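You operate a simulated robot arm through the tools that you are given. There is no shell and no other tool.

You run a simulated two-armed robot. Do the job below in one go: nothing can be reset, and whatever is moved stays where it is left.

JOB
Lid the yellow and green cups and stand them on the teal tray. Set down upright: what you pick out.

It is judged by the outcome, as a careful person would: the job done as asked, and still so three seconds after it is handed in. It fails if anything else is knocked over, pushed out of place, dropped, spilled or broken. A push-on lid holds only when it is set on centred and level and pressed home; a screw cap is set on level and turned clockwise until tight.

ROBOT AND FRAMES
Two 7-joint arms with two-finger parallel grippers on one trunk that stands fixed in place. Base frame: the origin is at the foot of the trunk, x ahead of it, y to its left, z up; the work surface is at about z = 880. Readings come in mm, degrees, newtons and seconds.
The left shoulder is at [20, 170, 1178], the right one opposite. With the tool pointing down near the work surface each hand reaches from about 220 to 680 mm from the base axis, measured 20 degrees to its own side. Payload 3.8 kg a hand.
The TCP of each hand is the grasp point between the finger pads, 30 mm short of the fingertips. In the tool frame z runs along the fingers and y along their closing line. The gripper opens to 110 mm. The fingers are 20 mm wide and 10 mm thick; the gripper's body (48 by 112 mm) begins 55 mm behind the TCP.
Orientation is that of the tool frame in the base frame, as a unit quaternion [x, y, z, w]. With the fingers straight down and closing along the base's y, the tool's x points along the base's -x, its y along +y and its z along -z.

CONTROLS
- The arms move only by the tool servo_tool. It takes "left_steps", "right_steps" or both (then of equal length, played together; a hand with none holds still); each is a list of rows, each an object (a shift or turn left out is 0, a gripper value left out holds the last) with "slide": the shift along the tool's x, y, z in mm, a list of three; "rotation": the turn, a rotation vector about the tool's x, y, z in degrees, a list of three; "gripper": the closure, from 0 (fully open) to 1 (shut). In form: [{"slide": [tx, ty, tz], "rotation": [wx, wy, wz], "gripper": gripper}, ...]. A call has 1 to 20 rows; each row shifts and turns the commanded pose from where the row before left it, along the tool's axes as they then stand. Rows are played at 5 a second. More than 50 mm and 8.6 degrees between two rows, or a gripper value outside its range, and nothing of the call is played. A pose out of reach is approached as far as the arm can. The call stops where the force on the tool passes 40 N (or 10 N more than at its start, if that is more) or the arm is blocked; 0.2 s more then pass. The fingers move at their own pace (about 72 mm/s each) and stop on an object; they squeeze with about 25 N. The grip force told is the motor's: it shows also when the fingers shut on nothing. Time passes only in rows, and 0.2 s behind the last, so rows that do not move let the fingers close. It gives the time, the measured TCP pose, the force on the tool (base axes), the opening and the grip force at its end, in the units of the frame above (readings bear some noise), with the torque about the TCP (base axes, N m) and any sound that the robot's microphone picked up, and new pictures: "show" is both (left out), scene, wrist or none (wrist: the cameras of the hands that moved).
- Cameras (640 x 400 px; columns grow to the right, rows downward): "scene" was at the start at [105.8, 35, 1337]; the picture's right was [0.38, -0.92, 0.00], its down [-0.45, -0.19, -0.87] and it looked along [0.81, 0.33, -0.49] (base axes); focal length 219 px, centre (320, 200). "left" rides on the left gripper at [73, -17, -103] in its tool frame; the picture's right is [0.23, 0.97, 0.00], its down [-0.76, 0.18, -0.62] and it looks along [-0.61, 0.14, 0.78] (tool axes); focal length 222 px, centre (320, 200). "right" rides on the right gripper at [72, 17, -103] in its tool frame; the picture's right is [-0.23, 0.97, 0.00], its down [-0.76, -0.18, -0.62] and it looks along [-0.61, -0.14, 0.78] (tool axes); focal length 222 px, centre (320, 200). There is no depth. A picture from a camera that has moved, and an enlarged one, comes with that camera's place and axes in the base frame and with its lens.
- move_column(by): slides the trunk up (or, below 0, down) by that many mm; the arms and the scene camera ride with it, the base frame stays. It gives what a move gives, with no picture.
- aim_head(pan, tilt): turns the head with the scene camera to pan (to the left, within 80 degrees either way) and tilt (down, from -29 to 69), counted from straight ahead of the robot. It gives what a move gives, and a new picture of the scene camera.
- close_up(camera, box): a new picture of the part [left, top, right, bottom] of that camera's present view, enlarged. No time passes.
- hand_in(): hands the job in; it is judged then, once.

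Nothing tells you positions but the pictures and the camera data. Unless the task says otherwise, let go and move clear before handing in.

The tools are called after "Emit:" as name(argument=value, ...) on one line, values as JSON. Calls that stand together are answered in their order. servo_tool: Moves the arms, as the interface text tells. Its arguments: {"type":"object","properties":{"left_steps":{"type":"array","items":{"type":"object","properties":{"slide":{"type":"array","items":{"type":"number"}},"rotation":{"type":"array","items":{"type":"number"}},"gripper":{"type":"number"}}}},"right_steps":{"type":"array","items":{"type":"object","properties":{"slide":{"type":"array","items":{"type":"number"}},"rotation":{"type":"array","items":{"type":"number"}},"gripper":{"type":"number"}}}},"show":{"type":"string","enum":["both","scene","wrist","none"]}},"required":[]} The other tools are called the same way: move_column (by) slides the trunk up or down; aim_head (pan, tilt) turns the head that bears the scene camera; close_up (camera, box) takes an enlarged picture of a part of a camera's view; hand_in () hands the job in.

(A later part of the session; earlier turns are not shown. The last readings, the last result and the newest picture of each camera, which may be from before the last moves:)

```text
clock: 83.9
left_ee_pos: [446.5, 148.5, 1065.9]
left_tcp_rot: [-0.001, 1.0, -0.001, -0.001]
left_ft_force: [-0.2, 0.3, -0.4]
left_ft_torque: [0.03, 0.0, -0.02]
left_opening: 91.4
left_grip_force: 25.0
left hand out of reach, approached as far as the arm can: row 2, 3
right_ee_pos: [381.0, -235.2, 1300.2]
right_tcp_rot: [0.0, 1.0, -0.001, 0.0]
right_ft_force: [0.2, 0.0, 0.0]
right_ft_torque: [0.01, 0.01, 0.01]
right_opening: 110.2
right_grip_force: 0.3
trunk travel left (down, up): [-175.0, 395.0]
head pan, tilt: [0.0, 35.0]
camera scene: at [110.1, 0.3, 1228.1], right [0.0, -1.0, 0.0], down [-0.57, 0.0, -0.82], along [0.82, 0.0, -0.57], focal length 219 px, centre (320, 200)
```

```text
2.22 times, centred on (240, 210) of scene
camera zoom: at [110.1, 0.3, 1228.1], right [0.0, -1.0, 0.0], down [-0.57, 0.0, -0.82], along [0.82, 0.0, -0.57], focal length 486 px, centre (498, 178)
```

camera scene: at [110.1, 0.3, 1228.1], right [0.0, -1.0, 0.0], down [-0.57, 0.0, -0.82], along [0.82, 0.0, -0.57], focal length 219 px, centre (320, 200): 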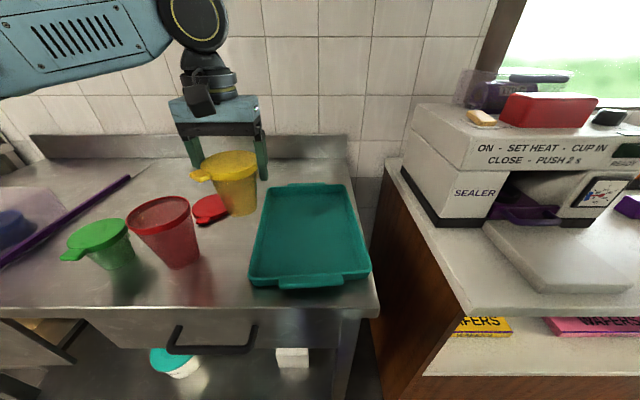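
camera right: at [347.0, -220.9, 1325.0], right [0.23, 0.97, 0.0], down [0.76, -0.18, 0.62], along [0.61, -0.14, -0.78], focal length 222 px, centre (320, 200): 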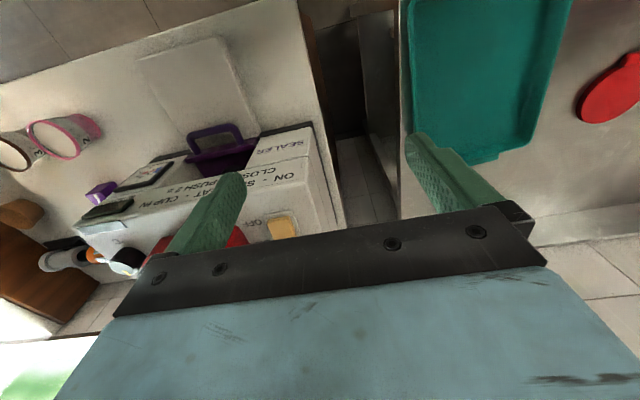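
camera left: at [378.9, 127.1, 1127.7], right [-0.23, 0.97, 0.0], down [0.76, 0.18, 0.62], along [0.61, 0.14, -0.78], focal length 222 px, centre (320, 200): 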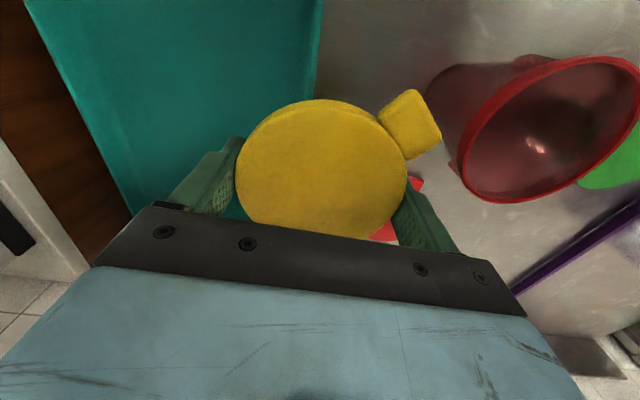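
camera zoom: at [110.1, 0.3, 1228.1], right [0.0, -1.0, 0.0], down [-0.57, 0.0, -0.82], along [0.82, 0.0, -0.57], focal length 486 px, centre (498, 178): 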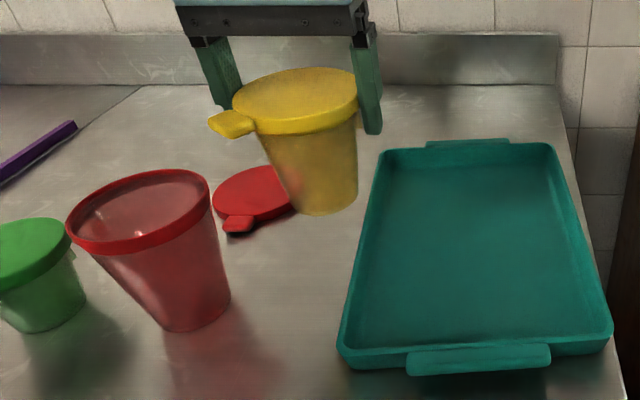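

Emit:
servo_tool(left_steps=[{"rotation": [0, 0, 8.5]}, {"rotation": [0, 0, 8.5]}, {"rotation": [0, 0, 8.5]}, {"rotation": [0, 0, 8.5]}, {}, {}], show="scene")

```text
clock: 85.3
left_ee_pos: [444.0, 149.9, 1068.5]
left_tcp_rot: [0.292, 0.956, 0.0, 0.0]
left_ft_force: [-0.2, -0.9, -0.6]
left_ft_torque: [-0.02, -0.02, -0.01]
left_opening: 91.5
left_grip_force: 24.5
right_ee_pos: [380.7, -235.5, 1298.6]
right_tcp_rot: [-0.001, 1.0, 0.001, 0.0]
right_ft_force: [-0.9, 0.5, -0.6]
right_ft_torque: [-0.01, -0.02, 0.01]
right_opening: 109.8
right_grip_force: 0.1
trunk travel left (down, up): [-175.0, 395.0]
head pan, tilt: [0.0, 35.0]
camera scene: at [110.1, 0.3, 1228.1], right [0.0, -1.0, 0.0], down [-0.57, 0.0, -0.82], along [0.82, 0.0, -0.57], focal length 219 px, centre (320, 200)
```

scene: 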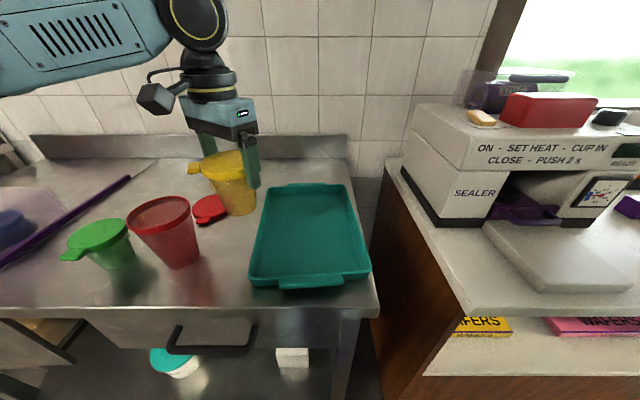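

Emit:
servo_tool(left_steps=[{"slide": [-8.4, -12.4, 0]}, {"slide": [-8.4, -12.4, 0]}, {"slide": [-8.4, -12.4, 0]}, {}, {}], show="scene")

```text
clock: 86.5
left_ee_pos: [437.9, 143.2, 1063.9]
left_tcp_rot: [0.292, 0.956, -0.001, 0.001]
left_ft_force: [0.1, 0.2, -0.8]
left_ft_torque: [-0.03, 0.03, 0.0]
left_opening: 91.4
left_grip_force: 25.1
left hand out of reach, approached as far as the arm can: row 1, 2, 3
right_ee_pos: [380.7, -236.6, 1298.7]
right_tcp_rot: [0.0, 1.0, 0.001, 0.0]
right_ft_force: [0.5, -1.3, 0.9]
right_ft_torque: [0.01, -0.01, -0.04]
right_opening: 110.0
right_grip_force: 0.1
trunk travel left (down, up): [-175.0, 395.0]
head pan, tilt: [0.0, 35.0]
camera scene: at [110.1, 0.3, 1228.1], right [0.0, -1.0, 0.0], down [-0.57, 0.0, -0.82], along [0.82, 0.0, -0.57], focal length 219 px, centre (320, 200)
```

scene: 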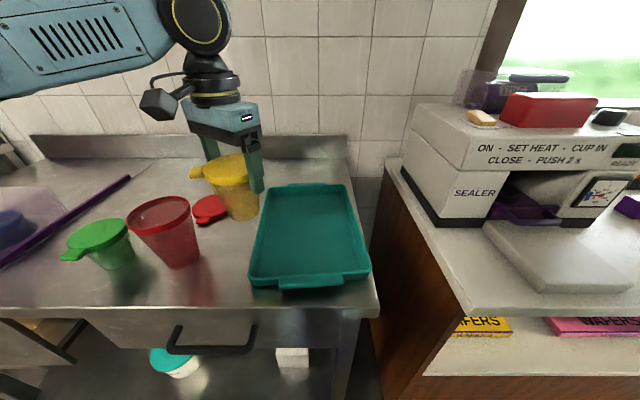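

It isn't the hand's yaw that limits it, so probably the elbow posture. I'll pull the cup back toward the robot and try crossing closer in.

Emit:
servo_tool(left_steps=[{"slide": [22.8, -15.4, 0]}, {"slide": [22.8, -15.4, 0]}, {"slide": [22.8, -15.4, 0]}, {"slide": [22.8, -15.4, 0]}, {"slide": [-14, -20.7, 0]}, {"slide": [-14, -20.7, 0]}, {"slide": [-14, -20.7, 0]}, {}, {}], show="scene")

```text
clock: 88.5
left_ee_pos: [333.1, 100.7, 1069.2]
left_tcp_rot: [0.292, 0.956, 0.0, 0.0]
left_ft_force: [-0.7, 0.2, -0.4]
left_ft_torque: [0.0, 0.01, 0.0]
left_opening: 91.6
left_grip_force: 24.8
left hand out of reach, approached as far as the arm can: row 6, 7
right_ee_pos: [380.3, -235.3, 1300.3]
right_tcp_rot: [-0.001, 1.0, 0.0, 0.0]
right_ft_force: [1.2, -0.2, 0.2]
right_ft_torque: [0.0, -0.02, 0.0]
right_opening: 109.9
right_grip_force: 0.0
trunk travel left (down, up): [-175.0, 395.0]
head pan, tilt: [0.0, 35.0]
camera scene: at [110.0, 0.2, 1228.1], right [0.0, -1.0, 0.0], down [-0.57, 0.0, -0.82], along [0.82, 0.0, -0.57], focal length 219 px, centre (320, 200)
```

scene: 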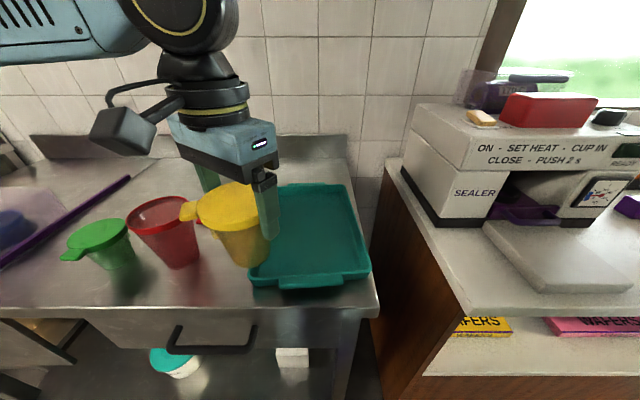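

The left arm cannot get over the tray in this posture. I'll set the yellow cup down in the free spot between the red cup and the tray, near (485, 180), and then see which arm can take it onto the tray.

Emit:
servo_tool(left_steps=[{"slide": [-9.4, 26, 0]}, {"slide": [-9.4, 26, 0]}, {"slide": [-9.4, 26, 0]}, {"slide": [-17.9, 24.1, 0]}, {"slide": [-17.9, 24.1, 0]}, {"slide": [-17.9, 24.1, 0]}, {}, {}], show="both")

Emit:
close_up(camera="scene", box=[100, 120, 380, 300])

```text
clock: 90.3
left_ee_pos: [482.7, 180.0, 1067.1]
left_tcp_rot: [0.292, 0.956, -0.001, 0.0]
left_ft_force: [0.4, 0.1, -0.8]
left_ft_torque: [-0.04, -0.01, 0.03]
left_opening: 91.5
left_grip_force: 25.3
left hand out of reach, approached as far as the arm can: row 6
right_ee_pos: [381.1, -235.9, 1299.1]
right_tcp_rot: [0.0, 1.0, 0.0, 0.0]
right_ft_force: [0.6, 0.3, -0.1]
right_ft_torque: [-0.05, -0.01, -0.03]
right_opening: 110.1
right_grip_force: 0.1
trunk travel left (down, up): [-175.0, 395.0]
head pan, tilt: [0.0, 35.0]
camera scene: at [110.2, 0.5, 1228.1], right [0.0, -1.0, 0.0], down [-0.57, 0.0, -0.82], along [0.82, 0.0, -0.57], focal length 219 px, centre (320, 200)
camera left: at [415.1, 206.1, 1171.2], right [0.35, 0.93, 0.0], down [0.73, -0.28, 0.62], along [0.58, -0.22, -0.78], focal length 222 px, centre (320, 200)
```

scene: 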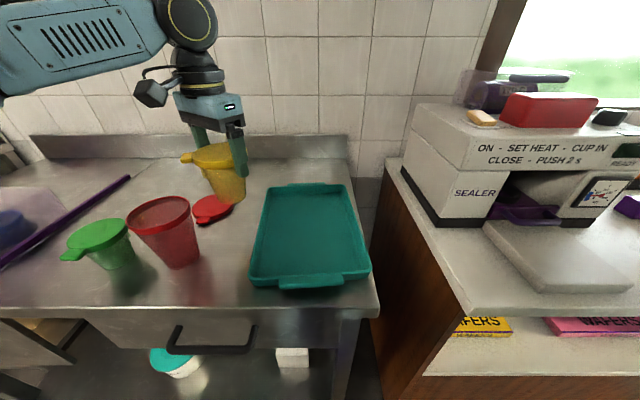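
left: 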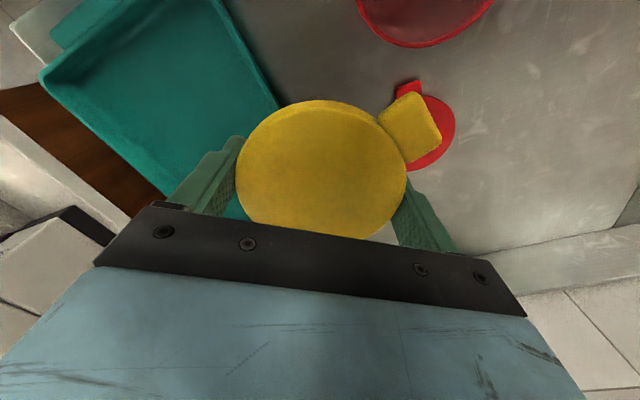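

```text
2.22 times, centred on (240, 210) of scene
camera zoom: at [110.2, 0.5, 1228.1], right [0.0, -1.0, 0.0], down [-0.57, 0.0, -0.82], along [0.82, 0.0, -0.57], focal length 486 px, centre (498, 178)
```

zoom: 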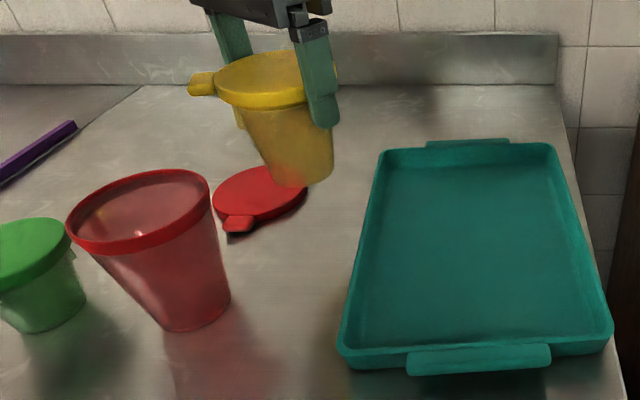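

Emit:
servo_tool(left_steps=[{"slide": [4.5, 6.6, 20]}, {"slide": [0, 0, 25]}, {"slide": [0, 0, 25]}, {"slide": [0, 0, 12]}, {}, {}], show="none")

Emit:
close_up(camera="scene", box=[140, 130, 300, 280])

```text
clock: 91.7
left_ee_pos: [483.3, 187.3, 986.2]
left_tcp_rot: [0.292, 0.957, 0.0, 0.0]
left_ft_force: [0.3, -0.1, -1.3]
left_ft_torque: [0.01, 0.0, 0.0]
left_opening: 91.5
left_grip_force: 24.8
right_ee_pos: [379.9, -235.5, 1299.4]
right_tcp_rot: [-0.001, 1.0, 0.0, 0.0]
right_ft_force: [-0.5, 0.2, 0.5]
right_ft_torque: [-0.02, 0.02, 0.01]
right_opening: 110.0
right_grip_force: 0.1
trunk travel left (down, up): [-175.0, 395.0]
head pan, tilt: [0.0, 35.0]
```

```text
2.67 times, centred on (220, 205) of scene
camera zoom: at [110.1, 0.3, 1228.1], right [0.0, -1.0, 0.0], down [-0.57, 0.0, -0.82], along [0.82, 0.0, -0.57], focal length 583 px, centre (587, 187)
```

zoom: 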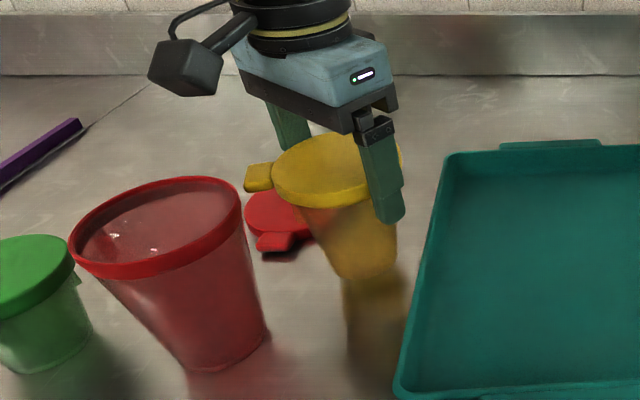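

Emit:
servo_tool(left_steps=[{"slide": [0, 0, 5]}, {"slide": [0, 0, 4]}, {"slide": [0, 0, 2]}, {"slide": [0, 0, 1]}, {}, {}], show="none")

Emit:
close_up(camera="scene", box=[140, 130, 300, 280])

```text
clock: 93.1
left_ee_pos: [482.1, 186.6, 974.5]
left_tcp_rot: [0.292, 0.956, 0.0, 0.0]
left_ft_force: [-0.1, -0.2, -0.2]
left_ft_torque: [-0.01, -0.04, 0.01]
left_opening: 91.3
left_grip_force: 24.8
right_ee_pos: [380.6, -235.6, 1299.6]
right_tcp_rot: [0.0, 1.0, 0.0, 0.0]
right_ft_force: [-0.7, 0.3, -0.2]
right_ft_torque: [0.06, 0.02, 0.01]
right_opening: 110.1
right_grip_force: 0.0
trunk travel left (down, up): [-175.0, 395.0]
head pan, tilt: [0.0, 35.0]
```

```text
2.67 times, centred on (220, 205) of scene
camera zoom: at [110.1, 0.3, 1228.1], right [0.0, -1.0, 0.0], down [-0.57, 0.0, -0.82], along [0.82, 0.0, -0.57], focal length 583 px, centre (587, 187)
```

zoom: 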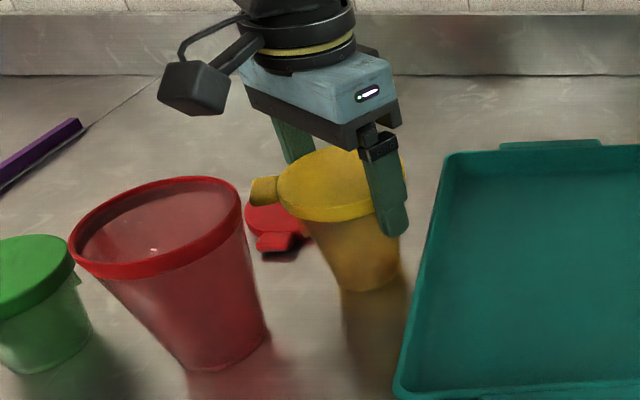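

Emit:
servo_tool(left_steps=[{"slide": [0, 0, 1]}, {}, {}], show="none")

Emit:
servo_tool(left_steps=[{"slide": [0, 0, 1]}, {}, {}], show="none")

```text
clock: 93.9
left_ee_pos: [483.1, 188.2, 973.0]
left_tcp_rot: [0.291, 0.957, 0.0, 0.0]
left_ft_force: [1.1, -0.2, -0.7]
left_ft_torque: [-0.01, -0.02, -0.03]
left_opening: 91.7
left_grip_force: 25.3
right_ee_pos: [380.6, -234.7, 1298.8]
right_tcp_rot: [-0.001, 1.0, -0.001, 0.0]
right_ft_force: [-0.3, -0.5, -0.2]
right_ft_torque: [0.0, 0.0, 0.01]
right_opening: 110.1
right_grip_force: 0.1
trunk travel left (down, up): [-175.0, 395.0]
head pan, tilt: [0.0, 35.0]
```

```text
clock: 94.7
left_ee_pos: [482.2, 188.1, 973.6]
left_tcp_rot: [0.292, 0.956, 0.0, 0.001]
left_ft_force: [0.5, -0.6, 4.0]
left_ft_torque: [-0.05, 0.09, 0.0]
left_opening: 91.8
left_grip_force: 24.7
right_ee_pos: [379.9, -234.8, 1300.4]
right_tcp_rot: [0.001, 1.0, 0.0, 0.0]
right_ft_force: [-0.6, 0.0, -0.1]
right_ft_torque: [0.03, 0.0, -0.01]
right_opening: 110.1
right_grip_force: 0.2
trunk travel left (down, up): [-175.0, 395.0]
head pan, tilt: [0.0, 35.0]
```

The cup stands. Let go and rise straight up.

Emit:
servo_tool(left_steps=[{"gripper": 0}, {}, {"slide": [0, 0, -30]}, {"slide": [0, 0, -40]}, {"slide": [0, 0, -40]}, {}, {}], show="both")

Emit:
close_up(camera="scene", box=[140, 130, 300, 280])

```text
clock: 96.3
left_ee_pos: [482.8, 188.6, 1080.8]
left_tcp_rot: [0.292, 0.956, 0.0, 0.0]
left_ft_force: [-0.2, -0.9, 0.0]
left_ft_torque: [0.0, 0.01, 0.01]
left_opening: 109.9
left_grip_force: 0.1
right_ee_pos: [381.4, -235.5, 1299.4]
right_tcp_rot: [0.0, 1.0, 0.001, 0.0]
right_ft_force: [-0.3, 0.3, 0.0]
right_ft_torque: [0.03, -0.03, 0.0]
right_opening: 110.0
right_grip_force: 0.1
trunk travel left (down, up): [-175.0, 395.0]
head pan, tilt: [0.0, 35.0]
camera scene: at [110.1, 0.3, 1228.1], right [0.0, -1.0, 0.0], down [-0.57, 0.0, -0.82], along [0.82, 0.0, -0.57], focal length 219 px, centre (320, 200)
camera left: at [415.0, 215.9, 1184.1], right [0.35, 0.93, 0.0], down [0.73, -0.28, 0.62], along [0.58, -0.22, -0.78], focal length 222 px, centre (320, 200)
```

scene: 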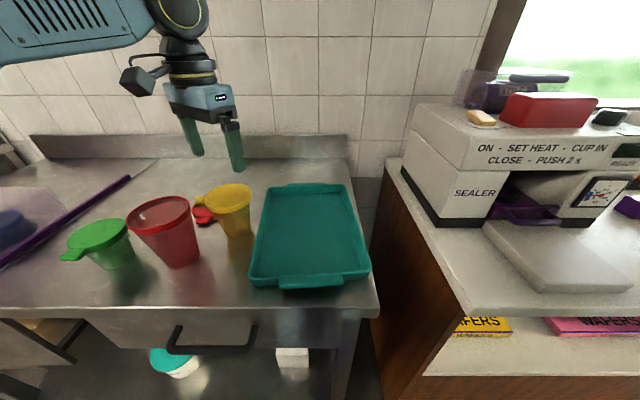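
left: 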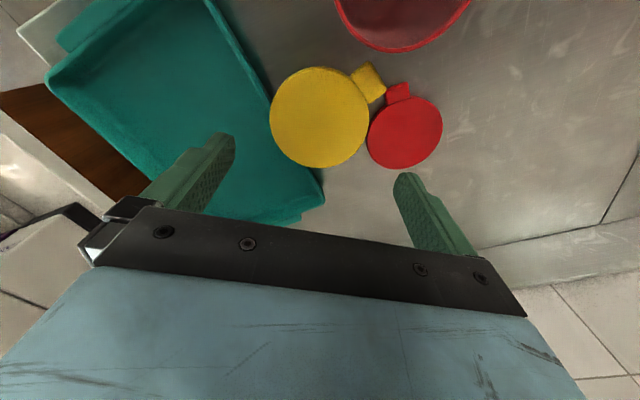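

```text
2.67 times, centred on (220, 205) of scene
camera zoom: at [110.1, 0.3, 1228.1], right [0.0, -1.0, 0.0], down [-0.57, 0.0, -0.82], along [0.82, 0.0, -0.57], focal length 583 px, centre (587, 187)
```

zoom: 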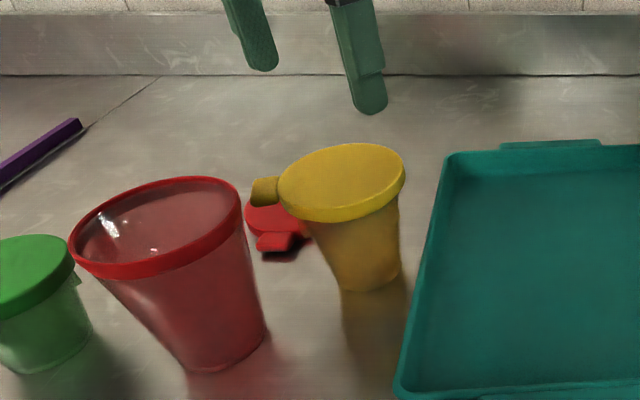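

The yellow cup stands safely lidded. I'll withdraw the left hand to the left and try bringing the right hand over.

Emit:
servo_tool(left_steps=[{"slide": [0, 0, -20], "rotation": [0, 0, -8.5]}, {"slide": [0, 0, -20], "rotation": [0, 0, -8.5]}, {"slide": [0, 0, -20], "rotation": [0, 0, -8.5]}, {"slide": [0, 0, 0], "rotation": [0, 0, -8.5]}, {"slide": [20, 45, 0]}, {"slide": [20, 45, 0]}, {"slide": [20, 45, 0]}, {"slide": [20, 45, 0]}, {"slide": [10, 45, 0]}, {"slide": [0, 45, 0]}, {}], show="none")

Emit:
servo_tool(right_steps=[{"slide": [-7, 41, 0]}, {"slide": [-7, 41, 0]}, {"slide": [-7, 41, 0]}, {"slide": [-7, 41, 0]}, {"slide": [-7, 41, 20]}, {"slide": [-7, 41, 30]}, {"slide": [-7, 41, 40]}, {}, {}], show="both")

```text
clock: 98.7
left_ee_pos: [386.7, 483.2, 1146.8]
left_tcp_rot: [0.0, 1.0, 0.0, 0.0]
left_ft_force: [0.7, -0.1, 0.3]
left_ft_torque: [0.03, -0.04, -0.02]
left_opening: 110.1
left_grip_force: 0.0
left hand out of reach, approached as far as the arm can: row 1, 2, 3
right_ee_pos: [381.2, -235.0, 1299.7]
right_tcp_rot: [0.001, 1.0, 0.001, 0.0]
right_ft_force: [-0.6, -0.3, -0.7]
right_ft_torque: [0.0, -0.01, 0.0]
right_opening: 109.9
right_grip_force: 0.1
trunk travel left (down, up): [-175.0, 395.0]
head pan, tilt: [0.0, 35.0]
```

```text
refused: row 6 steps farther than a row can; nothing moved
```

Emit:
servo_tool(right_steps=[{"slide": [-7, 41, 0]}, {"slide": [-7, 41, 0]}, {"slide": [-7, 41, 0]}, {"slide": [-7, 41, 0]}, {"slide": [-7, 41, 0]}, {"slide": [-7, 41, 0]}, {"slide": [-7, 41, 0]}, {"slide": [0, 0, 40]}, {"slide": [0, 0, 40]}, {}, {}], show="both")

```text
clock: 101.1
left_ee_pos: [386.6, 479.9, 1148.6]
left_tcp_rot: [-0.001, 1.0, 0.0, 0.0]
left_ft_force: [0.4, 0.3, -0.2]
left_ft_torque: [-0.01, 0.0, 0.02]
left_opening: 110.3
left_grip_force: 0.0
right_ee_pos: [411.6, 32.9, 1199.1]
right_tcp_rot: [0.0, 1.0, 0.001, 0.001]
right_ft_force: [0.3, 0.2, 0.6]
right_ft_torque: [-0.01, 0.03, 0.01]
right_opening: 109.9
right_grip_force: 0.0
right hand out of reach, approached as far as the arm can: row 6, 7
trunk travel left (down, up): [-175.0, 395.0]
head pan, tilt: [0.0, 35.0]
camera scene: at [110.6, -0.3, 1228.0], right [0.0, -1.0, 0.0], down [-0.57, 0.0, -0.82], along [0.82, 0.0, -0.57], focal length 219 px, centre (320, 200)
camera right: at [338.9, 48.9, 1302.4], right [0.23, 0.97, 0.0], down [0.76, -0.18, 0.62], along [0.61, -0.14, -0.78], focal length 222 px, centre (320, 200)
```

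scene: 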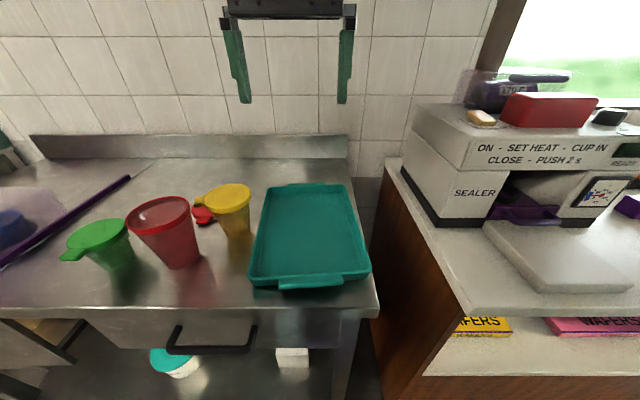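
right: 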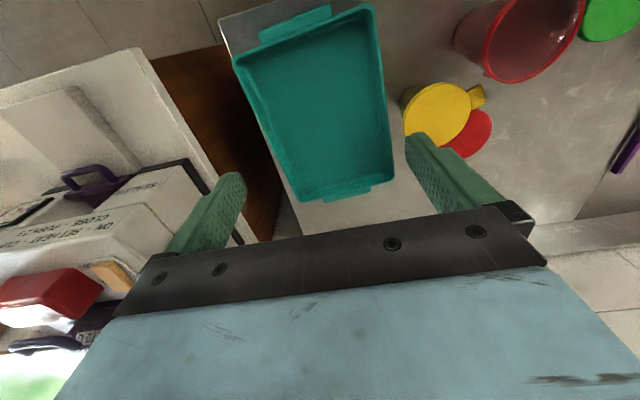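

The right hand goes much further across. Testing how far toward the yellow cup it can reach lower down.

Emit:
servo_tool(right_steps=[{"slide": [0, 0, 30]}, {"slide": [-10, 30, 30]}, {"slide": [-10, 30, 30]}, {"slide": [-10, 30, 0]}, {"slide": [-10, 30, 0]}, {}, {}], show="both")

```text
clock: 102.7
left_ee_pos: [386.8, 481.2, 1147.8]
left_tcp_rot: [-0.001, 1.0, 0.0, 0.0]
left_ft_force: [0.9, 0.6, -0.1]
left_ft_torque: [0.0, -0.01, 0.0]
left_opening: 110.1
left_grip_force: 0.0
right_ee_pos: [446.5, 141.6, 1111.1]
right_tcp_rot: [0.0, 1.0, 0.001, 0.0]
right_ft_force: [-0.6, 0.1, -0.5]
right_ft_torque: [0.01, 0.01, 0.03]
right_opening: 109.8
right_grip_force: 0.1
right hand out of reach, approached as far as the arm can: row 5
trunk travel left (down, up): [-175.0, 395.0]
head pan, tilt: [0.0, 35.0]
camera scene: at [110.1, 0.0, 1228.1], right [0.0, -1.0, 0.0], down [-0.57, 0.0, -0.82], along [0.82, 0.0, -0.57], focal length 219 px, centre (320, 200)
camera right: at [375.0, 157.2, 1215.2], right [0.23, 0.97, 0.0], down [0.76, -0.18, 0.62], along [0.61, -0.14, -0.78], focal length 222 px, centre (320, 200)
```

scene: 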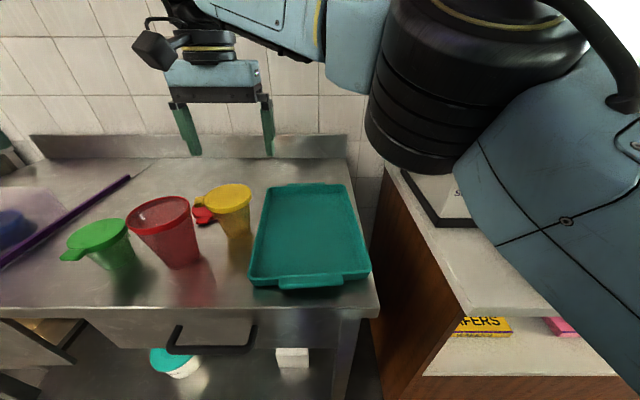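
right: 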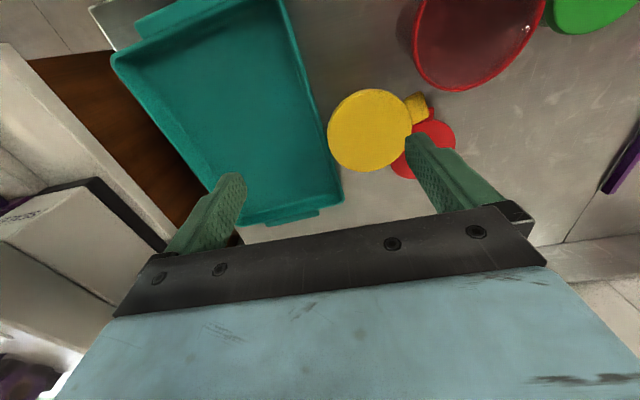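

Almost there; crossing improves lower down. Lower to z≈1045 and move on over the cup.

Emit:
servo_tool(right_steps=[{"slide": [0, 0, 30]}, {"slide": [0, 0, 30]}, {"slide": [-12, 15, 5]}, {"slide": [-12, 15, 0]}, {"slide": [-12, 16, 0]}, {}, {}], show="both")

```text
clock: 104.3
left_ee_pos: [385.2, 481.7, 1149.1]
left_tcp_rot: [-0.001, 1.0, 0.0, 0.0]
left_ft_force: [0.7, 0.1, -0.8]
left_ft_torque: [0.0, 0.02, 0.01]
left_opening: 110.0
left_grip_force: 0.1
right_ee_pos: [458.8, 154.8, 1043.6]
right_tcp_rot: [0.001, 1.0, 0.001, 0.0]
right_ft_force: [-0.6, -0.1, 0.6]
right_ft_torque: [-0.06, 0.01, 0.0]
right_opening: 109.9
right_grip_force: 0.1
right hand out of reach, approached as far as the arm can: row 4, 5
trunk travel left (down, up): [-175.0, 395.0]
head pan, tilt: [0.0, 35.0]
camera scene: at [110.1, 0.3, 1228.1], right [0.0, -1.0, 0.0], down [-0.57, 0.0, -0.82], along [0.82, 0.0, -0.57], focal length 219 px, centre (320, 200)
camera right: at [387.3, 170.5, 1147.3], right [0.23, 0.97, 0.0], down [0.76, -0.18, 0.62], along [0.61, -0.14, -0.78], focal length 222 px, centre (320, 200)
```

scene: 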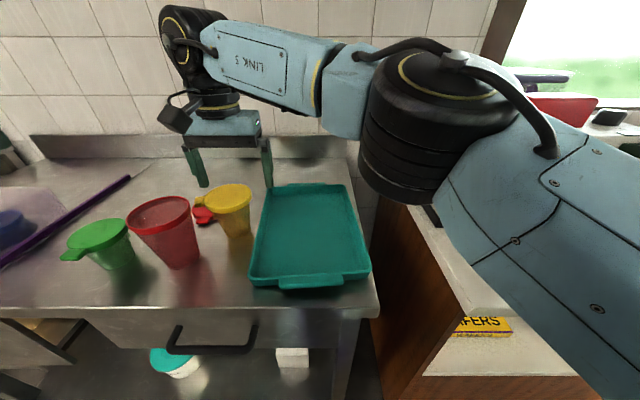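
right: 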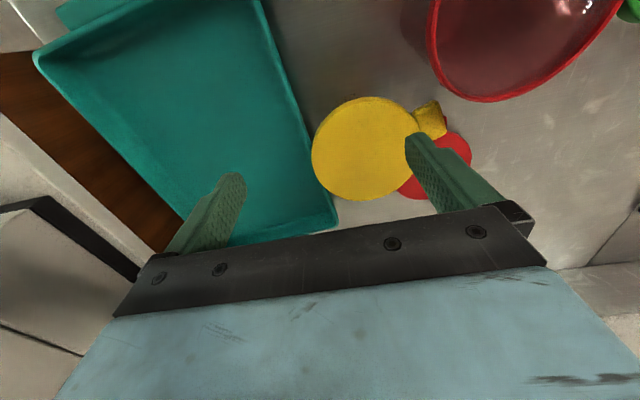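

The right arm tops out ~40 mm short of the cup. The two arms reach across very differently, so the left arm's posture is probably just unfavourable; I'll back the right hand off and try the empty left hand across by a higher, closer-in path.

Emit:
servo_tool(right_steps=[{"slide": [0, 0, -40]}, {"slide": [0, -20, -40]}, {"slide": [5, -45, -10]}, {"slide": [5, -45, 0]}, {"slide": [5, -45, 0]}, {"slide": [5, -45, 0]}, {"slide": [5, -45, 0]}, {"slide": [5, -45, 0]}, {"slide": [5, -45, 0]}, {"slide": [5, -45, 0]}, {}], show="none")

Emit:
servo_tool(left_steps=[{"slide": [12, -30, -20]}, {"slide": [12, -30, -20]}, {"slide": [12, -30, 0]}, {"slide": [12, -35, 0]}, {"slide": [0, -40, 0]}, {"slide": [0, -40, 0]}, {"slide": [0, -40, 0]}, {"slide": [0, -40, 0]}, {"slide": [0, -40, 0]}, {"slide": [0, -40, 0]}, {"slide": [0, -40, 0]}, {}, {}], show="scene")

```text
clock: 106.7
left_ee_pos: [386.8, 481.9, 1146.7]
left_tcp_rot: [-0.001, 1.0, 0.001, 0.0]
left_ft_force: [0.9, -0.7, -0.2]
left_ft_torque: [0.03, -0.01, 0.02]
left_opening: 110.2
left_grip_force: 0.1
right_ee_pos: [425.5, -240.1, 1132.9]
right_tcp_rot: [-0.001, 1.0, 0.001, -0.001]
right_ft_force: [0.1, 0.2, 0.9]
right_ft_torque: [0.04, -0.04, -0.01]
right_opening: 110.0
right_grip_force: 0.1
right hand out of reach, approached as far as the arm can: row 1
trunk travel left (down, up): [-175.0, 395.0]
head pan, tilt: [0.0, 35.0]
```

```text
clock: 109.5
left_ee_pos: [341.4, 139.6, 1188.8]
left_tcp_rot: [-0.001, 1.0, -0.001, 0.0]
left_ft_force: [0.5, 0.8, -0.6]
left_ft_torque: [-0.01, -0.02, 0.01]
left_opening: 109.9
left_grip_force: 0.0
left hand out of reach, approached as far as the arm can: row 10, 11
right_ee_pos: [423.8, -240.3, 1134.1]
right_tcp_rot: [0.0, 1.0, 0.0, 0.0]
right_ft_force: [-1.0, 0.2, -0.2]
right_ft_torque: [0.0, 0.02, -0.01]
right_opening: 109.9
right_grip_force: 0.2
trunk travel left (down, up): [-175.0, 395.0]
head pan, tilt: [0.0, 35.0]
camera scene: at [110.3, 0.2, 1228.1], right [0.0, -1.0, 0.0], down [-0.57, 0.0, -0.82], along [0.82, 0.0, -0.57], focal length 219 px, centre (320, 200)
```

scene: 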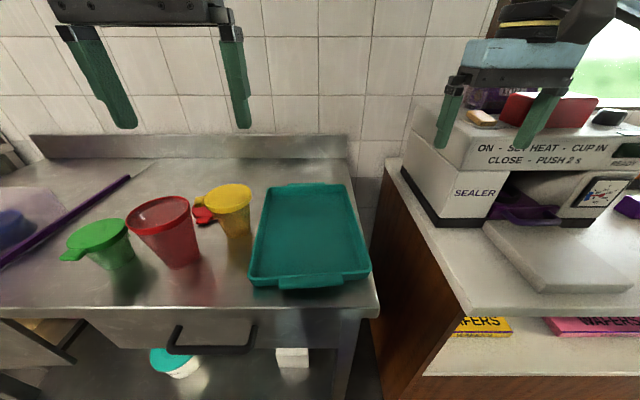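

Still limited on the left. I'll take the left hand back out, raise the trunk 80 mm so that the hands work lower relative to the shoulders, and retry with the right hand.

Emit:
servo_tool(left_steps=[{"slide": [0, 45, 0]}, {"slide": [0, 45, 0]}, {"slide": [0, 45, 0]}, {"slide": [0, 45, 0]}, {"slide": [0, 45, 0]}, {"slide": [0, 45, 0]}, {}], show="none")

Emit:
move_column(by=80)

Emit:
servo_tool(right_steps=[{"slide": [0, 45, 0]}, {"slide": [0, 45, 0]}, {"slide": [0, 45, 0]}, {"slide": [0, 45, 0]}, {"slide": [0, 45, 0]}, {"slide": [0, 45, 0]}, {"slide": [0, 45, 0]}, {"slide": [0, 0, 40]}, {"slide": [0, 0, 40]}, {"slide": [0, 0, 40]}, {}], show="none")

```text
clock: 111.1
left_ee_pos: [338.2, 409.6, 1187.5]
left_tcp_rot: [-0.001, 1.0, 0.0, 0.0]
left_ft_force: [-0.5, 0.3, -0.8]
left_ft_torque: [0.0, 0.02, 0.0]
left_opening: 110.1
left_grip_force: 0.1
right_ee_pos: [424.6, -239.3, 1132.5]
right_tcp_rot: [0.001, 1.0, 0.0, 0.0]
right_ft_force: [0.6, 1.0, -1.1]
right_ft_torque: [-0.02, -0.01, 0.01]
right_opening: 110.1
right_grip_force: 0.2
trunk travel left (down, up): [-175.0, 395.0]
head pan, tilt: [0.0, 35.0]
```

```text
clock: 112.3
left_ee_pos: [338.5, 408.0, 1267.4]
left_tcp_rot: [-0.001, 1.0, 0.0, 0.001]
left_ft_force: [0.0, -0.4, 0.6]
left_ft_torque: [0.02, 0.03, 0.0]
left_opening: 110.0
left_grip_force: 0.1
right_ee_pos: [424.7, -240.4, 1212.4]
right_tcp_rot: [0.0, 1.0, 0.0, 0.0]
right_ft_force: [0.5, 0.0, -0.2]
right_ft_torque: [0.0, 0.02, -0.03]
right_opening: 110.0
right_grip_force: 0.1
trunk travel left (down, up): [-255.0, 315.0]
head pan, tilt: [0.0, 35.0]
```

```text
clock: 114.7
left_ee_pos: [337.8, 408.5, 1266.5]
left_tcp_rot: [0.0, 1.0, 0.0, 0.0]
left_ft_force: [0.4, 0.3, -0.1]
left_ft_torque: [0.01, 0.0, 0.0]
left_opening: 110.1
left_grip_force: 0.0
right_ee_pos: [424.0, 76.0, 1095.2]
right_tcp_rot: [0.001, 1.0, 0.0, 0.001]
right_ft_force: [-0.1, 0.2, -0.5]
right_ft_torque: [0.0, -0.01, -0.01]
right_opening: 110.0
right_grip_force: 0.0
trunk travel left (down, up): [-255.0, 315.0]
head pan, tilt: [0.0, 35.0]
```

Emit:
servo_tool(right_steps=[{"slide": [-10, 15, 20]}, {"slide": [-10, 15, 20]}, {"slide": [-10, 15, 10]}, {"slide": [-10, 15, 0]}, {"slide": [-10, 15, 0]}, {"slide": [-10, 15, 0]}, {"slide": [0, 12, 0]}, {"slide": [0, 10, 0]}, {}, {}], show="both")

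```text
clock: 116.9
left_ee_pos: [338.2, 406.1, 1266.1]
left_tcp_rot: [-0.001, 1.0, 0.0, -0.001]
left_ft_force: [0.7, -0.3, 0.7]
left_ft_torque: [0.0, 0.01, -0.03]
left_opening: 110.1
left_grip_force: 0.0
right_ee_pos: [478.0, 157.4, 1040.6]
right_tcp_rot: [-0.001, 1.0, 0.0, 0.0]
right_ft_force: [0.3, 0.5, 0.2]
right_ft_torque: [0.01, 0.05, -0.04]
right_opening: 109.9
right_grip_force: 0.1
right hand out of reach, approached as far as the arm can: row 6, 7, 8
trunk travel left (down, up): [-255.0, 315.0]
head pan, tilt: [0.0, 35.0]
camera scene: at [110.1, 0.2, 1308.1], right [0.0, -1.0, 0.0], down [-0.57, 0.0, -0.82], along [0.82, 0.0, -0.57], focal length 219 px, centre (320, 200)
camera right: at [405.4, 172.7, 1144.4], right [0.23, 0.97, 0.0], down [0.76, -0.18, 0.62], along [0.61, -0.14, -0.78], focal length 222 px, centre (320, 200)
```

scene: 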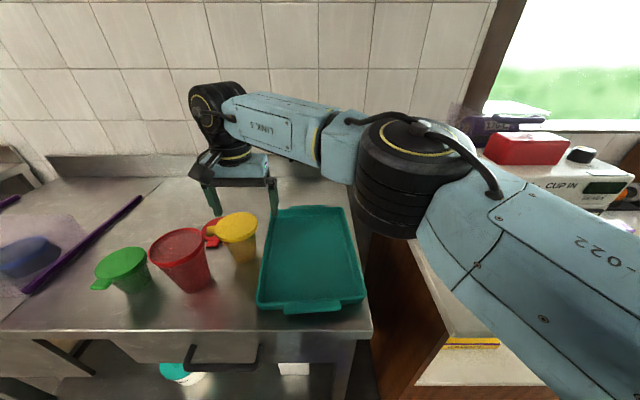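
right: 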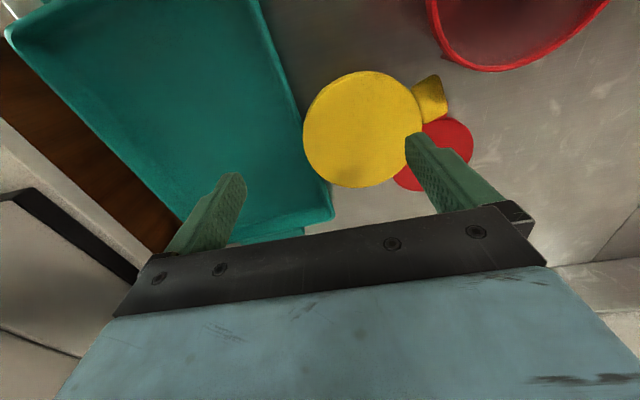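

Emit:
servo_tool(right_steps=[{"rotation": [0, 0, -8.5]}, {"rotation": [0, 0, -8.5]}, {"rotation": [0, 0, -8.5]}, {}, {"slide": [-10, 12, 0]}, {"slide": [-4, 12, 0]}, {}, {}], show="none")

```text
clock: 118.7
left_ee_pos: [338.2, 408.1, 1267.6]
left_tcp_rot: [-0.001, 1.0, 0.0, 0.001]
left_ft_force: [-0.6, 1.1, 0.2]
left_ft_torque: [0.0, -0.02, 0.01]
left_opening: 110.1
left_grip_force: 0.0
right_ee_pos: [477.6, 155.4, 1042.4]
right_tcp_rot: [-0.22, 0.975, 0.0, 0.001]
right_ft_force: [0.6, 0.6, -0.6]
right_ft_torque: [-0.01, 0.03, 0.01]
right_opening: 109.9
right_grip_force: 0.1
right hand out of reach, approached as far as the arm can: row 5, 6
trunk travel left (down, up): [-255.0, 315.0]
head pan, tilt: [0.0, 35.0]
```

Position, not wrist yaw, is the limit: about 32 mm short in y. Turning the right hand to face +y (fingers then clear of the red cup, on the ±x sides) and leaning it 12° toward +y covers that. Turning first.

Emit:
servo_tool(right_steps=[{"rotation": [0, 0, -8.5]}, {"rotation": [0, 0, -8.5]}, {"rotation": [0, 0, -8.5]}, {"rotation": [0, 0, -8.5]}, {"rotation": [0, 0, -8.5]}, {"rotation": [0, 0, -8.5]}, {"rotation": [0, 0, -8.5]}, {"rotation": [0, 0, -5]}, {}, {}], show="both")

```text
clock: 120.9
left_ee_pos: [339.3, 407.4, 1266.8]
left_tcp_rot: [-0.001, 1.0, 0.001, 0.001]
left_ft_force: [0.2, -0.4, 0.3]
left_ft_torque: [0.01, -0.03, 0.01]
left_opening: 110.1
left_grip_force: 0.0
right_ee_pos: [457.1, 156.2, 1063.1]
right_tcp_rot: [-0.481, 0.877, 0.002, 0.001]
right_ft_force: [0.5, 1.0, 0.8]
right_ft_torque: [0.01, 0.02, -0.01]
right_opening: 110.3
right_grip_force: 0.0
right hand out of reach, approached as far as the arm can: row 4, 5, 6, 7, 8
trunk travel left (down, up): [-255.0, 315.0]
head pan, tilt: [0.0, 35.0]
camera scene: at [110.1, 0.3, 1308.1], right [0.0, -1.0, 0.0], down [-0.57, 0.0, -0.82], along [0.82, 0.0, -0.57], focal length 219 px, centre (320, 200)
camera right: at [405.3, 103.1, 1167.6], right [-0.7, 0.71, 0.01], down [0.56, 0.54, 0.63], along [0.44, 0.44, -0.78], focal length 222 px, centre (320, 200)
```

scene: 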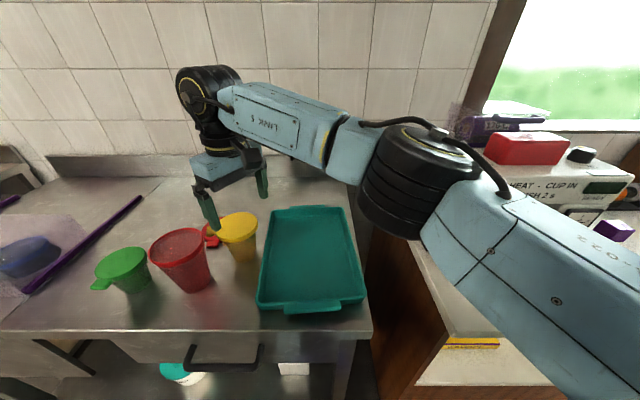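
right: 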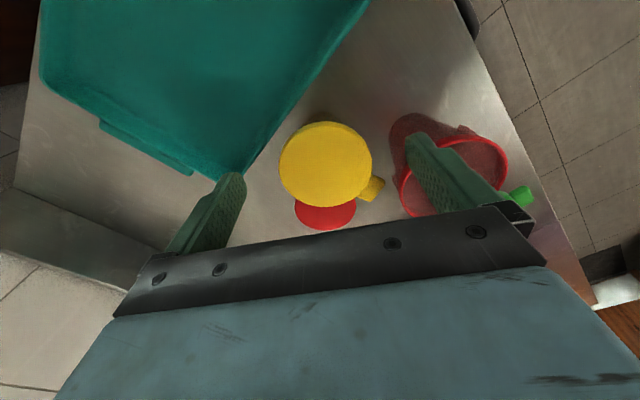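

The wrist yaw saturates near 57° there. I'll turn back to square and map where the right hand's limit runs farther out (larger x).

Emit:
servo_tool(right_steps=[{"rotation": [0, 0, 8.5]}, {"rotation": [0, 0, 8.5]}, {"rotation": [0, 0, 8.5]}, {"rotation": [0, 0, 8.5]}, {"rotation": [0, 0, 8.5]}, {"rotation": [0, 0, 8.5]}, {"rotation": [0, 0, 6.5]}, {"slide": [-20, -10, 10]}, {"slide": [-20, -10, 8]}, {"slide": [-20, -10, 0]}, {"slide": [-20, 0, 0]}, {}, {}], show="none")

Emit:
servo_tool(right_steps=[{"slide": [0, 15, 0]}, {"slide": [0, 15, 0]}, {"slide": [0, 15, 0]}, {"slide": [0, 15, 0]}, {}, {}], show="none")

```text
clock: 123.7
left_ee_pos: [338.6, 408.3, 1267.2]
left_tcp_rot: [-0.001, 1.0, 0.0, 0.0]
left_ft_force: [0.4, 0.1, 0.2]
left_ft_torque: [0.02, -0.03, 0.03]
left_opening: 109.9
left_grip_force: 0.0
right_ee_pos: [523.9, 113.4, 1046.5]
right_tcp_rot: [-0.001, 1.0, 0.003, 0.0]
right_ft_force: [0.3, 0.5, -0.6]
right_ft_torque: [-0.02, 0.0, 0.03]
right_opening: 110.1
right_grip_force: 0.0
right hand out of reach, approached as far as the arm can: row 10, 11
trunk travel left (down, up): [-255.0, 315.0]
head pan, tilt: [0.0, 35.0]
```

```text
clock: 125.1
left_ee_pos: [338.7, 407.7, 1267.9]
left_tcp_rot: [-0.001, 1.0, 0.0, 0.0]
left_ft_force: [0.2, 0.7, 0.2]
left_ft_torque: [0.01, -0.01, 0.0]
left_opening: 110.0
left_grip_force: 0.0
right_ee_pos: [510.5, 127.2, 1039.6]
right_tcp_rot: [-0.001, 1.0, 0.004, 0.0]
right_ft_force: [0.1, -0.2, 0.3]
right_ft_torque: [-0.01, -0.03, 0.02]
right_opening: 110.0
right_grip_force: 0.0
right hand out of reach, approached as far as the arm can: row 1, 2, 3, 4
trunk travel left (down, up): [-255.0, 315.0]
head pan, tilt: [0.0, 35.0]
```

The right hand's limit runs along x+y≈636. A hand-over spot near (447, 172) is within reach of both arms and clear of the red cup and tray. I'll park the right hand and have the left move the yellow cup there.

Emit:
servo_tool(right_steps=[{"slide": [10, -30, -30]}, {"slide": [10, -40, -20]}, {"slide": [10, -45, 0], "rotation": [0.46, 0, 0]}, {"slide": [10, -45, 0]}, {"slide": [10, -45, 0]}, {"slide": [10, -45, 0]}, {"slide": [0, -45, 0]}, {}], show="none")

Emit:
servo_tool(left_steps=[{"rotation": [0, 0, 8.5]}, {"rotation": [0, 0, 8.5]}, {"rotation": [0, 0, 8.5]}, {"rotation": [0, 0, 8.5]}, {"slide": [-40.4, -17, 0]}, {"slide": [-40.4, -17, 0]}, {"slide": [-40.4, -17, 0]}, {"slide": [-40.4, -17, 0]}, {"slide": [-40.4, -17, 0]}, {"slide": [-40.4, -17, 0]}, {"slide": [0, 0, 45]}, {"slide": [0, 0, 45]}, {"slide": [0, 0, 45]}, {"slide": [0, 0, 45]}, {"slide": [0, 0, 20]}, {}, {}], show="both")

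```text
clock: 126.9
left_ee_pos: [340.3, 408.6, 1266.5]
left_tcp_rot: [-0.001, 1.0, -0.001, -0.001]
left_ft_force: [0.2, -0.1, 0.6]
left_ft_torque: [-0.02, 0.0, -0.02]
left_opening: 110.1
left_grip_force: 0.0
right_ee_pos: [453.7, -165.1, 1086.8]
right_tcp_rot: [0.0, 1.0, -0.002, -0.001]
right_ft_force: [0.1, -0.5, 0.4]
right_ft_torque: [-0.06, 0.02, 0.0]
right_opening: 110.1
right_grip_force: 0.0
trunk travel left (down, up): [-255.0, 315.0]
head pan, tilt: [0.0, 35.0]
```

```text
clock: 130.5
left_ee_pos: [455.8, 216.5, 1057.6]
left_tcp_rot: [0.292, 0.956, 0.0, 0.0]
left_ft_force: [-0.9, 0.6, -0.3]
left_ft_torque: [0.01, 0.01, -0.01]
left_opening: 110.1
left_grip_force: 0.1
left hand out of reach, approached as far as the arm can: row 10
right_ee_pos: [453.5, -166.1, 1085.6]
right_tcp_rot: [-0.001, 1.0, -0.002, -0.001]
right_ft_force: [-0.3, -0.4, 0.0]
right_ft_torque: [-0.02, -0.03, -0.03]
right_opening: 110.0
right_grip_force: 0.1
trunk travel left (down, up): [-255.0, 315.0]
head pan, tilt: [0.0, 35.0]
camera scene: at [110.2, 0.4, 1308.1], right [0.0, -1.0, 0.0], down [-0.57, 0.0, -0.82], along [0.82, 0.0, -0.57], focal length 219 px, centre (320, 200)
camera left: at [387.6, 242.5, 1160.5], right [0.36, 0.93, 0.0], down [0.73, -0.28, 0.62], along [0.58, -0.22, -0.78], focal length 222 px, centre (320, 200)
```

scene: 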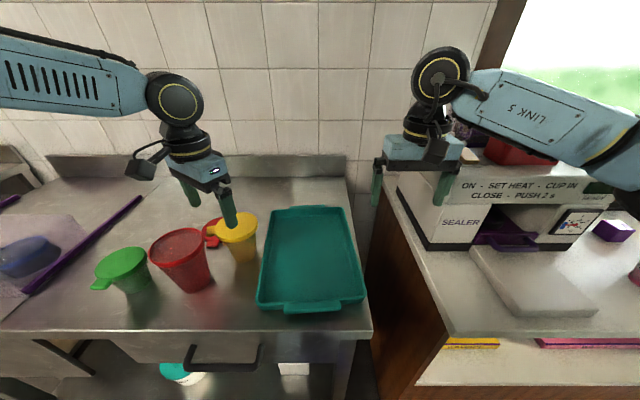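
left: 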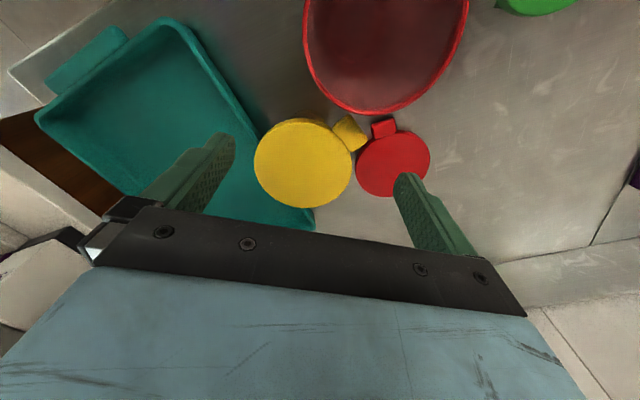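

Emit:
servo_tool(left_steps=[{"slide": [-13, -3, 0]}, {"slide": [-13, -3, 0]}, {"slide": [-12.3, -2.5, 0]}, {}, {}], show="wrist")

Emit:
close_up(camera="left", box=[200, 50, 440, 220])

```text
clock: 131.7
left_ee_pos: [485.7, 190.1, 1060.4]
left_tcp_rot: [0.291, 0.957, 0.0, 0.0]
left_ft_force: [-0.3, 0.3, -1.0]
left_ft_torque: [-0.01, -0.03, -0.01]
left_opening: 110.0
left_grip_force: 0.0
right_ee_pos: [452.7, -165.2, 1085.5]
right_tcp_rot: [-0.001, 1.0, -0.001, -0.001]
right_ft_force: [0.3, -0.4, 0.3]
right_ft_torque: [-0.03, 0.02, -0.01]
right_opening: 110.1
right_grip_force: 0.1
trunk travel left (down, up): [-255.0, 315.0]
head pan, tilt: [0.0, 35.0]
camera left: at [417.6, 215.8, 1163.6], right [0.35, 0.93, 0.0], down [0.73, -0.28, 0.62], along [0.58, -0.22, -0.78], focal length 222 px, centre (320, 200)
```

left: 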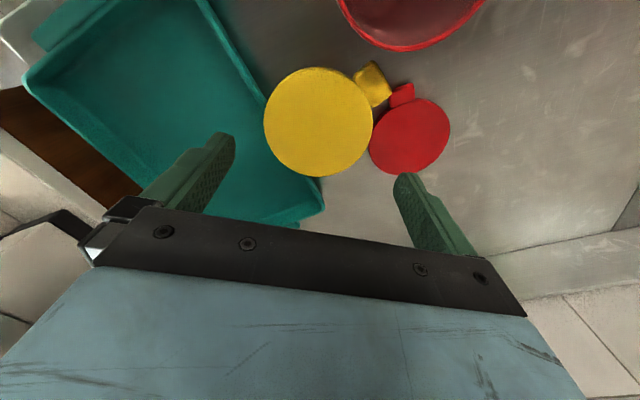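

```text
2.35 times, centred on (320, 135) of left
camera zoom: at [417.6, 215.8, 1163.6], right [0.35, 0.93, 0.0], down [0.73, -0.28, 0.62], along [0.58, -0.22, -0.78], focal length 523 px, centre (320, 353)
```

zoom: 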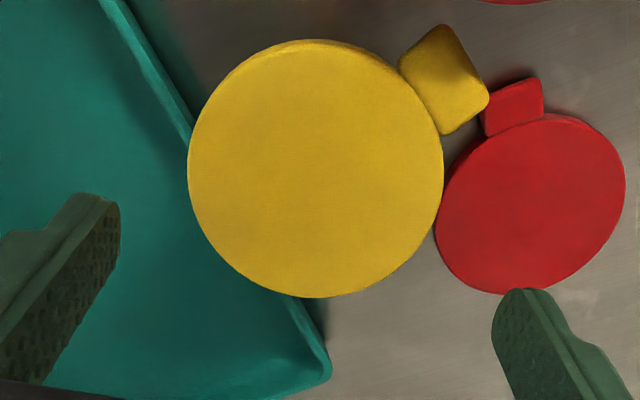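

Emit:
servo_tool(left_steps=[{"slide": [2.5, -1.5, 20]}, {"slide": [0, 0, 30]}, {"slide": [0, 0, 25]}, {"slide": [0, 0, 12]}, {}, {}], show="wrist")

```text
clock: 133.1
left_ee_pos: [482.1, 188.9, 972.4]
left_tcp_rot: [0.292, 0.957, -0.001, 0.001]
left_ft_force: [-0.2, 0.1, -0.5]
left_ft_torque: [0.01, -0.02, 0.03]
left_opening: 110.0
left_grip_force: 0.0
right_ee_pos: [452.9, -166.2, 1085.6]
right_tcp_rot: [-0.001, 1.0, -0.002, -0.001]
right_ft_force: [0.5, -0.7, -0.2]
right_ft_torque: [0.0, 0.0, 0.02]
right_opening: 109.8
right_grip_force: 0.0
trunk travel left (down, up): [-255.0, 315.0]
head pan, tilt: [0.0, 35.0]
camera left: at [414.2, 216.1, 1076.3], right [0.36, 0.93, 0.0], down [0.73, -0.28, 0.62], along [0.58, -0.22, -0.78], focal length 222 px, centre (320, 200)
```

left: 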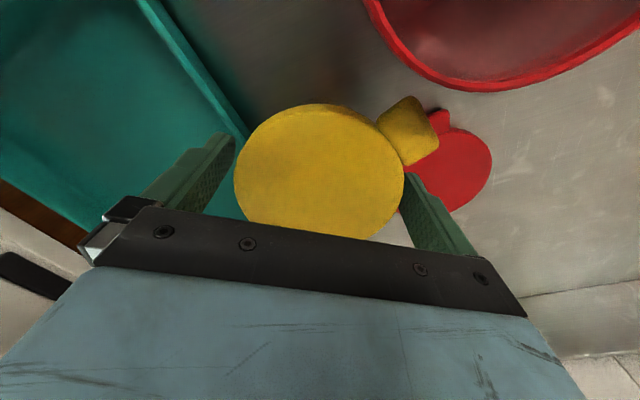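

I must mind the lid's tab near the red cup, so I'll lift high, turn the cup so its tab points away (toward −x/−y), and set it down at (447, 172).

Emit:
servo_tool(left_steps=[{"gripper": 0.3}, {}, {}, {"slide": [0, 0, -4]}, {"slide": [0, 0, -16]}, {"slide": [0, 0, -30]}, {"slide": [0, 0, -40]}, {}], show="scene")

```text
clock: 134.9
left_ee_pos: [482.6, 190.3, 1065.9]
left_tcp_rot: [0.292, 0.956, 0.0, 0.0]
left_ft_force: [-0.5, -0.1, -0.5]
left_ft_torque: [0.01, 0.02, 0.02]
left_opening: 91.7
left_grip_force: 25.3
right_ee_pos: [453.2, -166.2, 1087.4]
right_tcp_rot: [0.0, 1.0, -0.002, -0.001]
right_ft_force: [-0.6, 0.0, -0.5]
right_ft_torque: [0.0, 0.02, -0.01]
right_opening: 110.0
right_grip_force: 0.2
trunk travel left (down, up): [-255.0, 315.0]
head pan, tilt: [0.0, 35.0]
camera scene: at [110.3, 0.4, 1308.0], right [0.0, -1.0, 0.0], down [-0.57, 0.0, -0.82], along [0.82, 0.0, -0.57], focal length 219 px, centre (320, 200)
```

scene: 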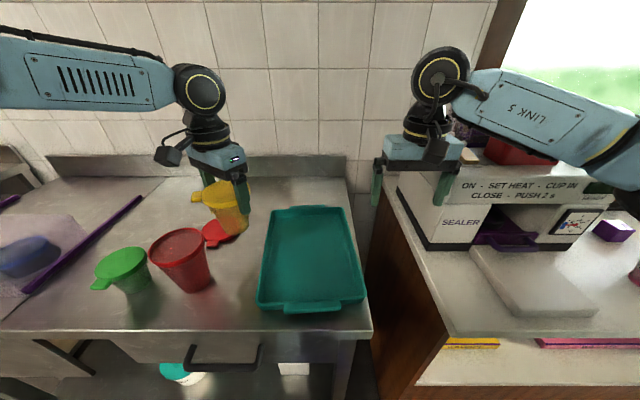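

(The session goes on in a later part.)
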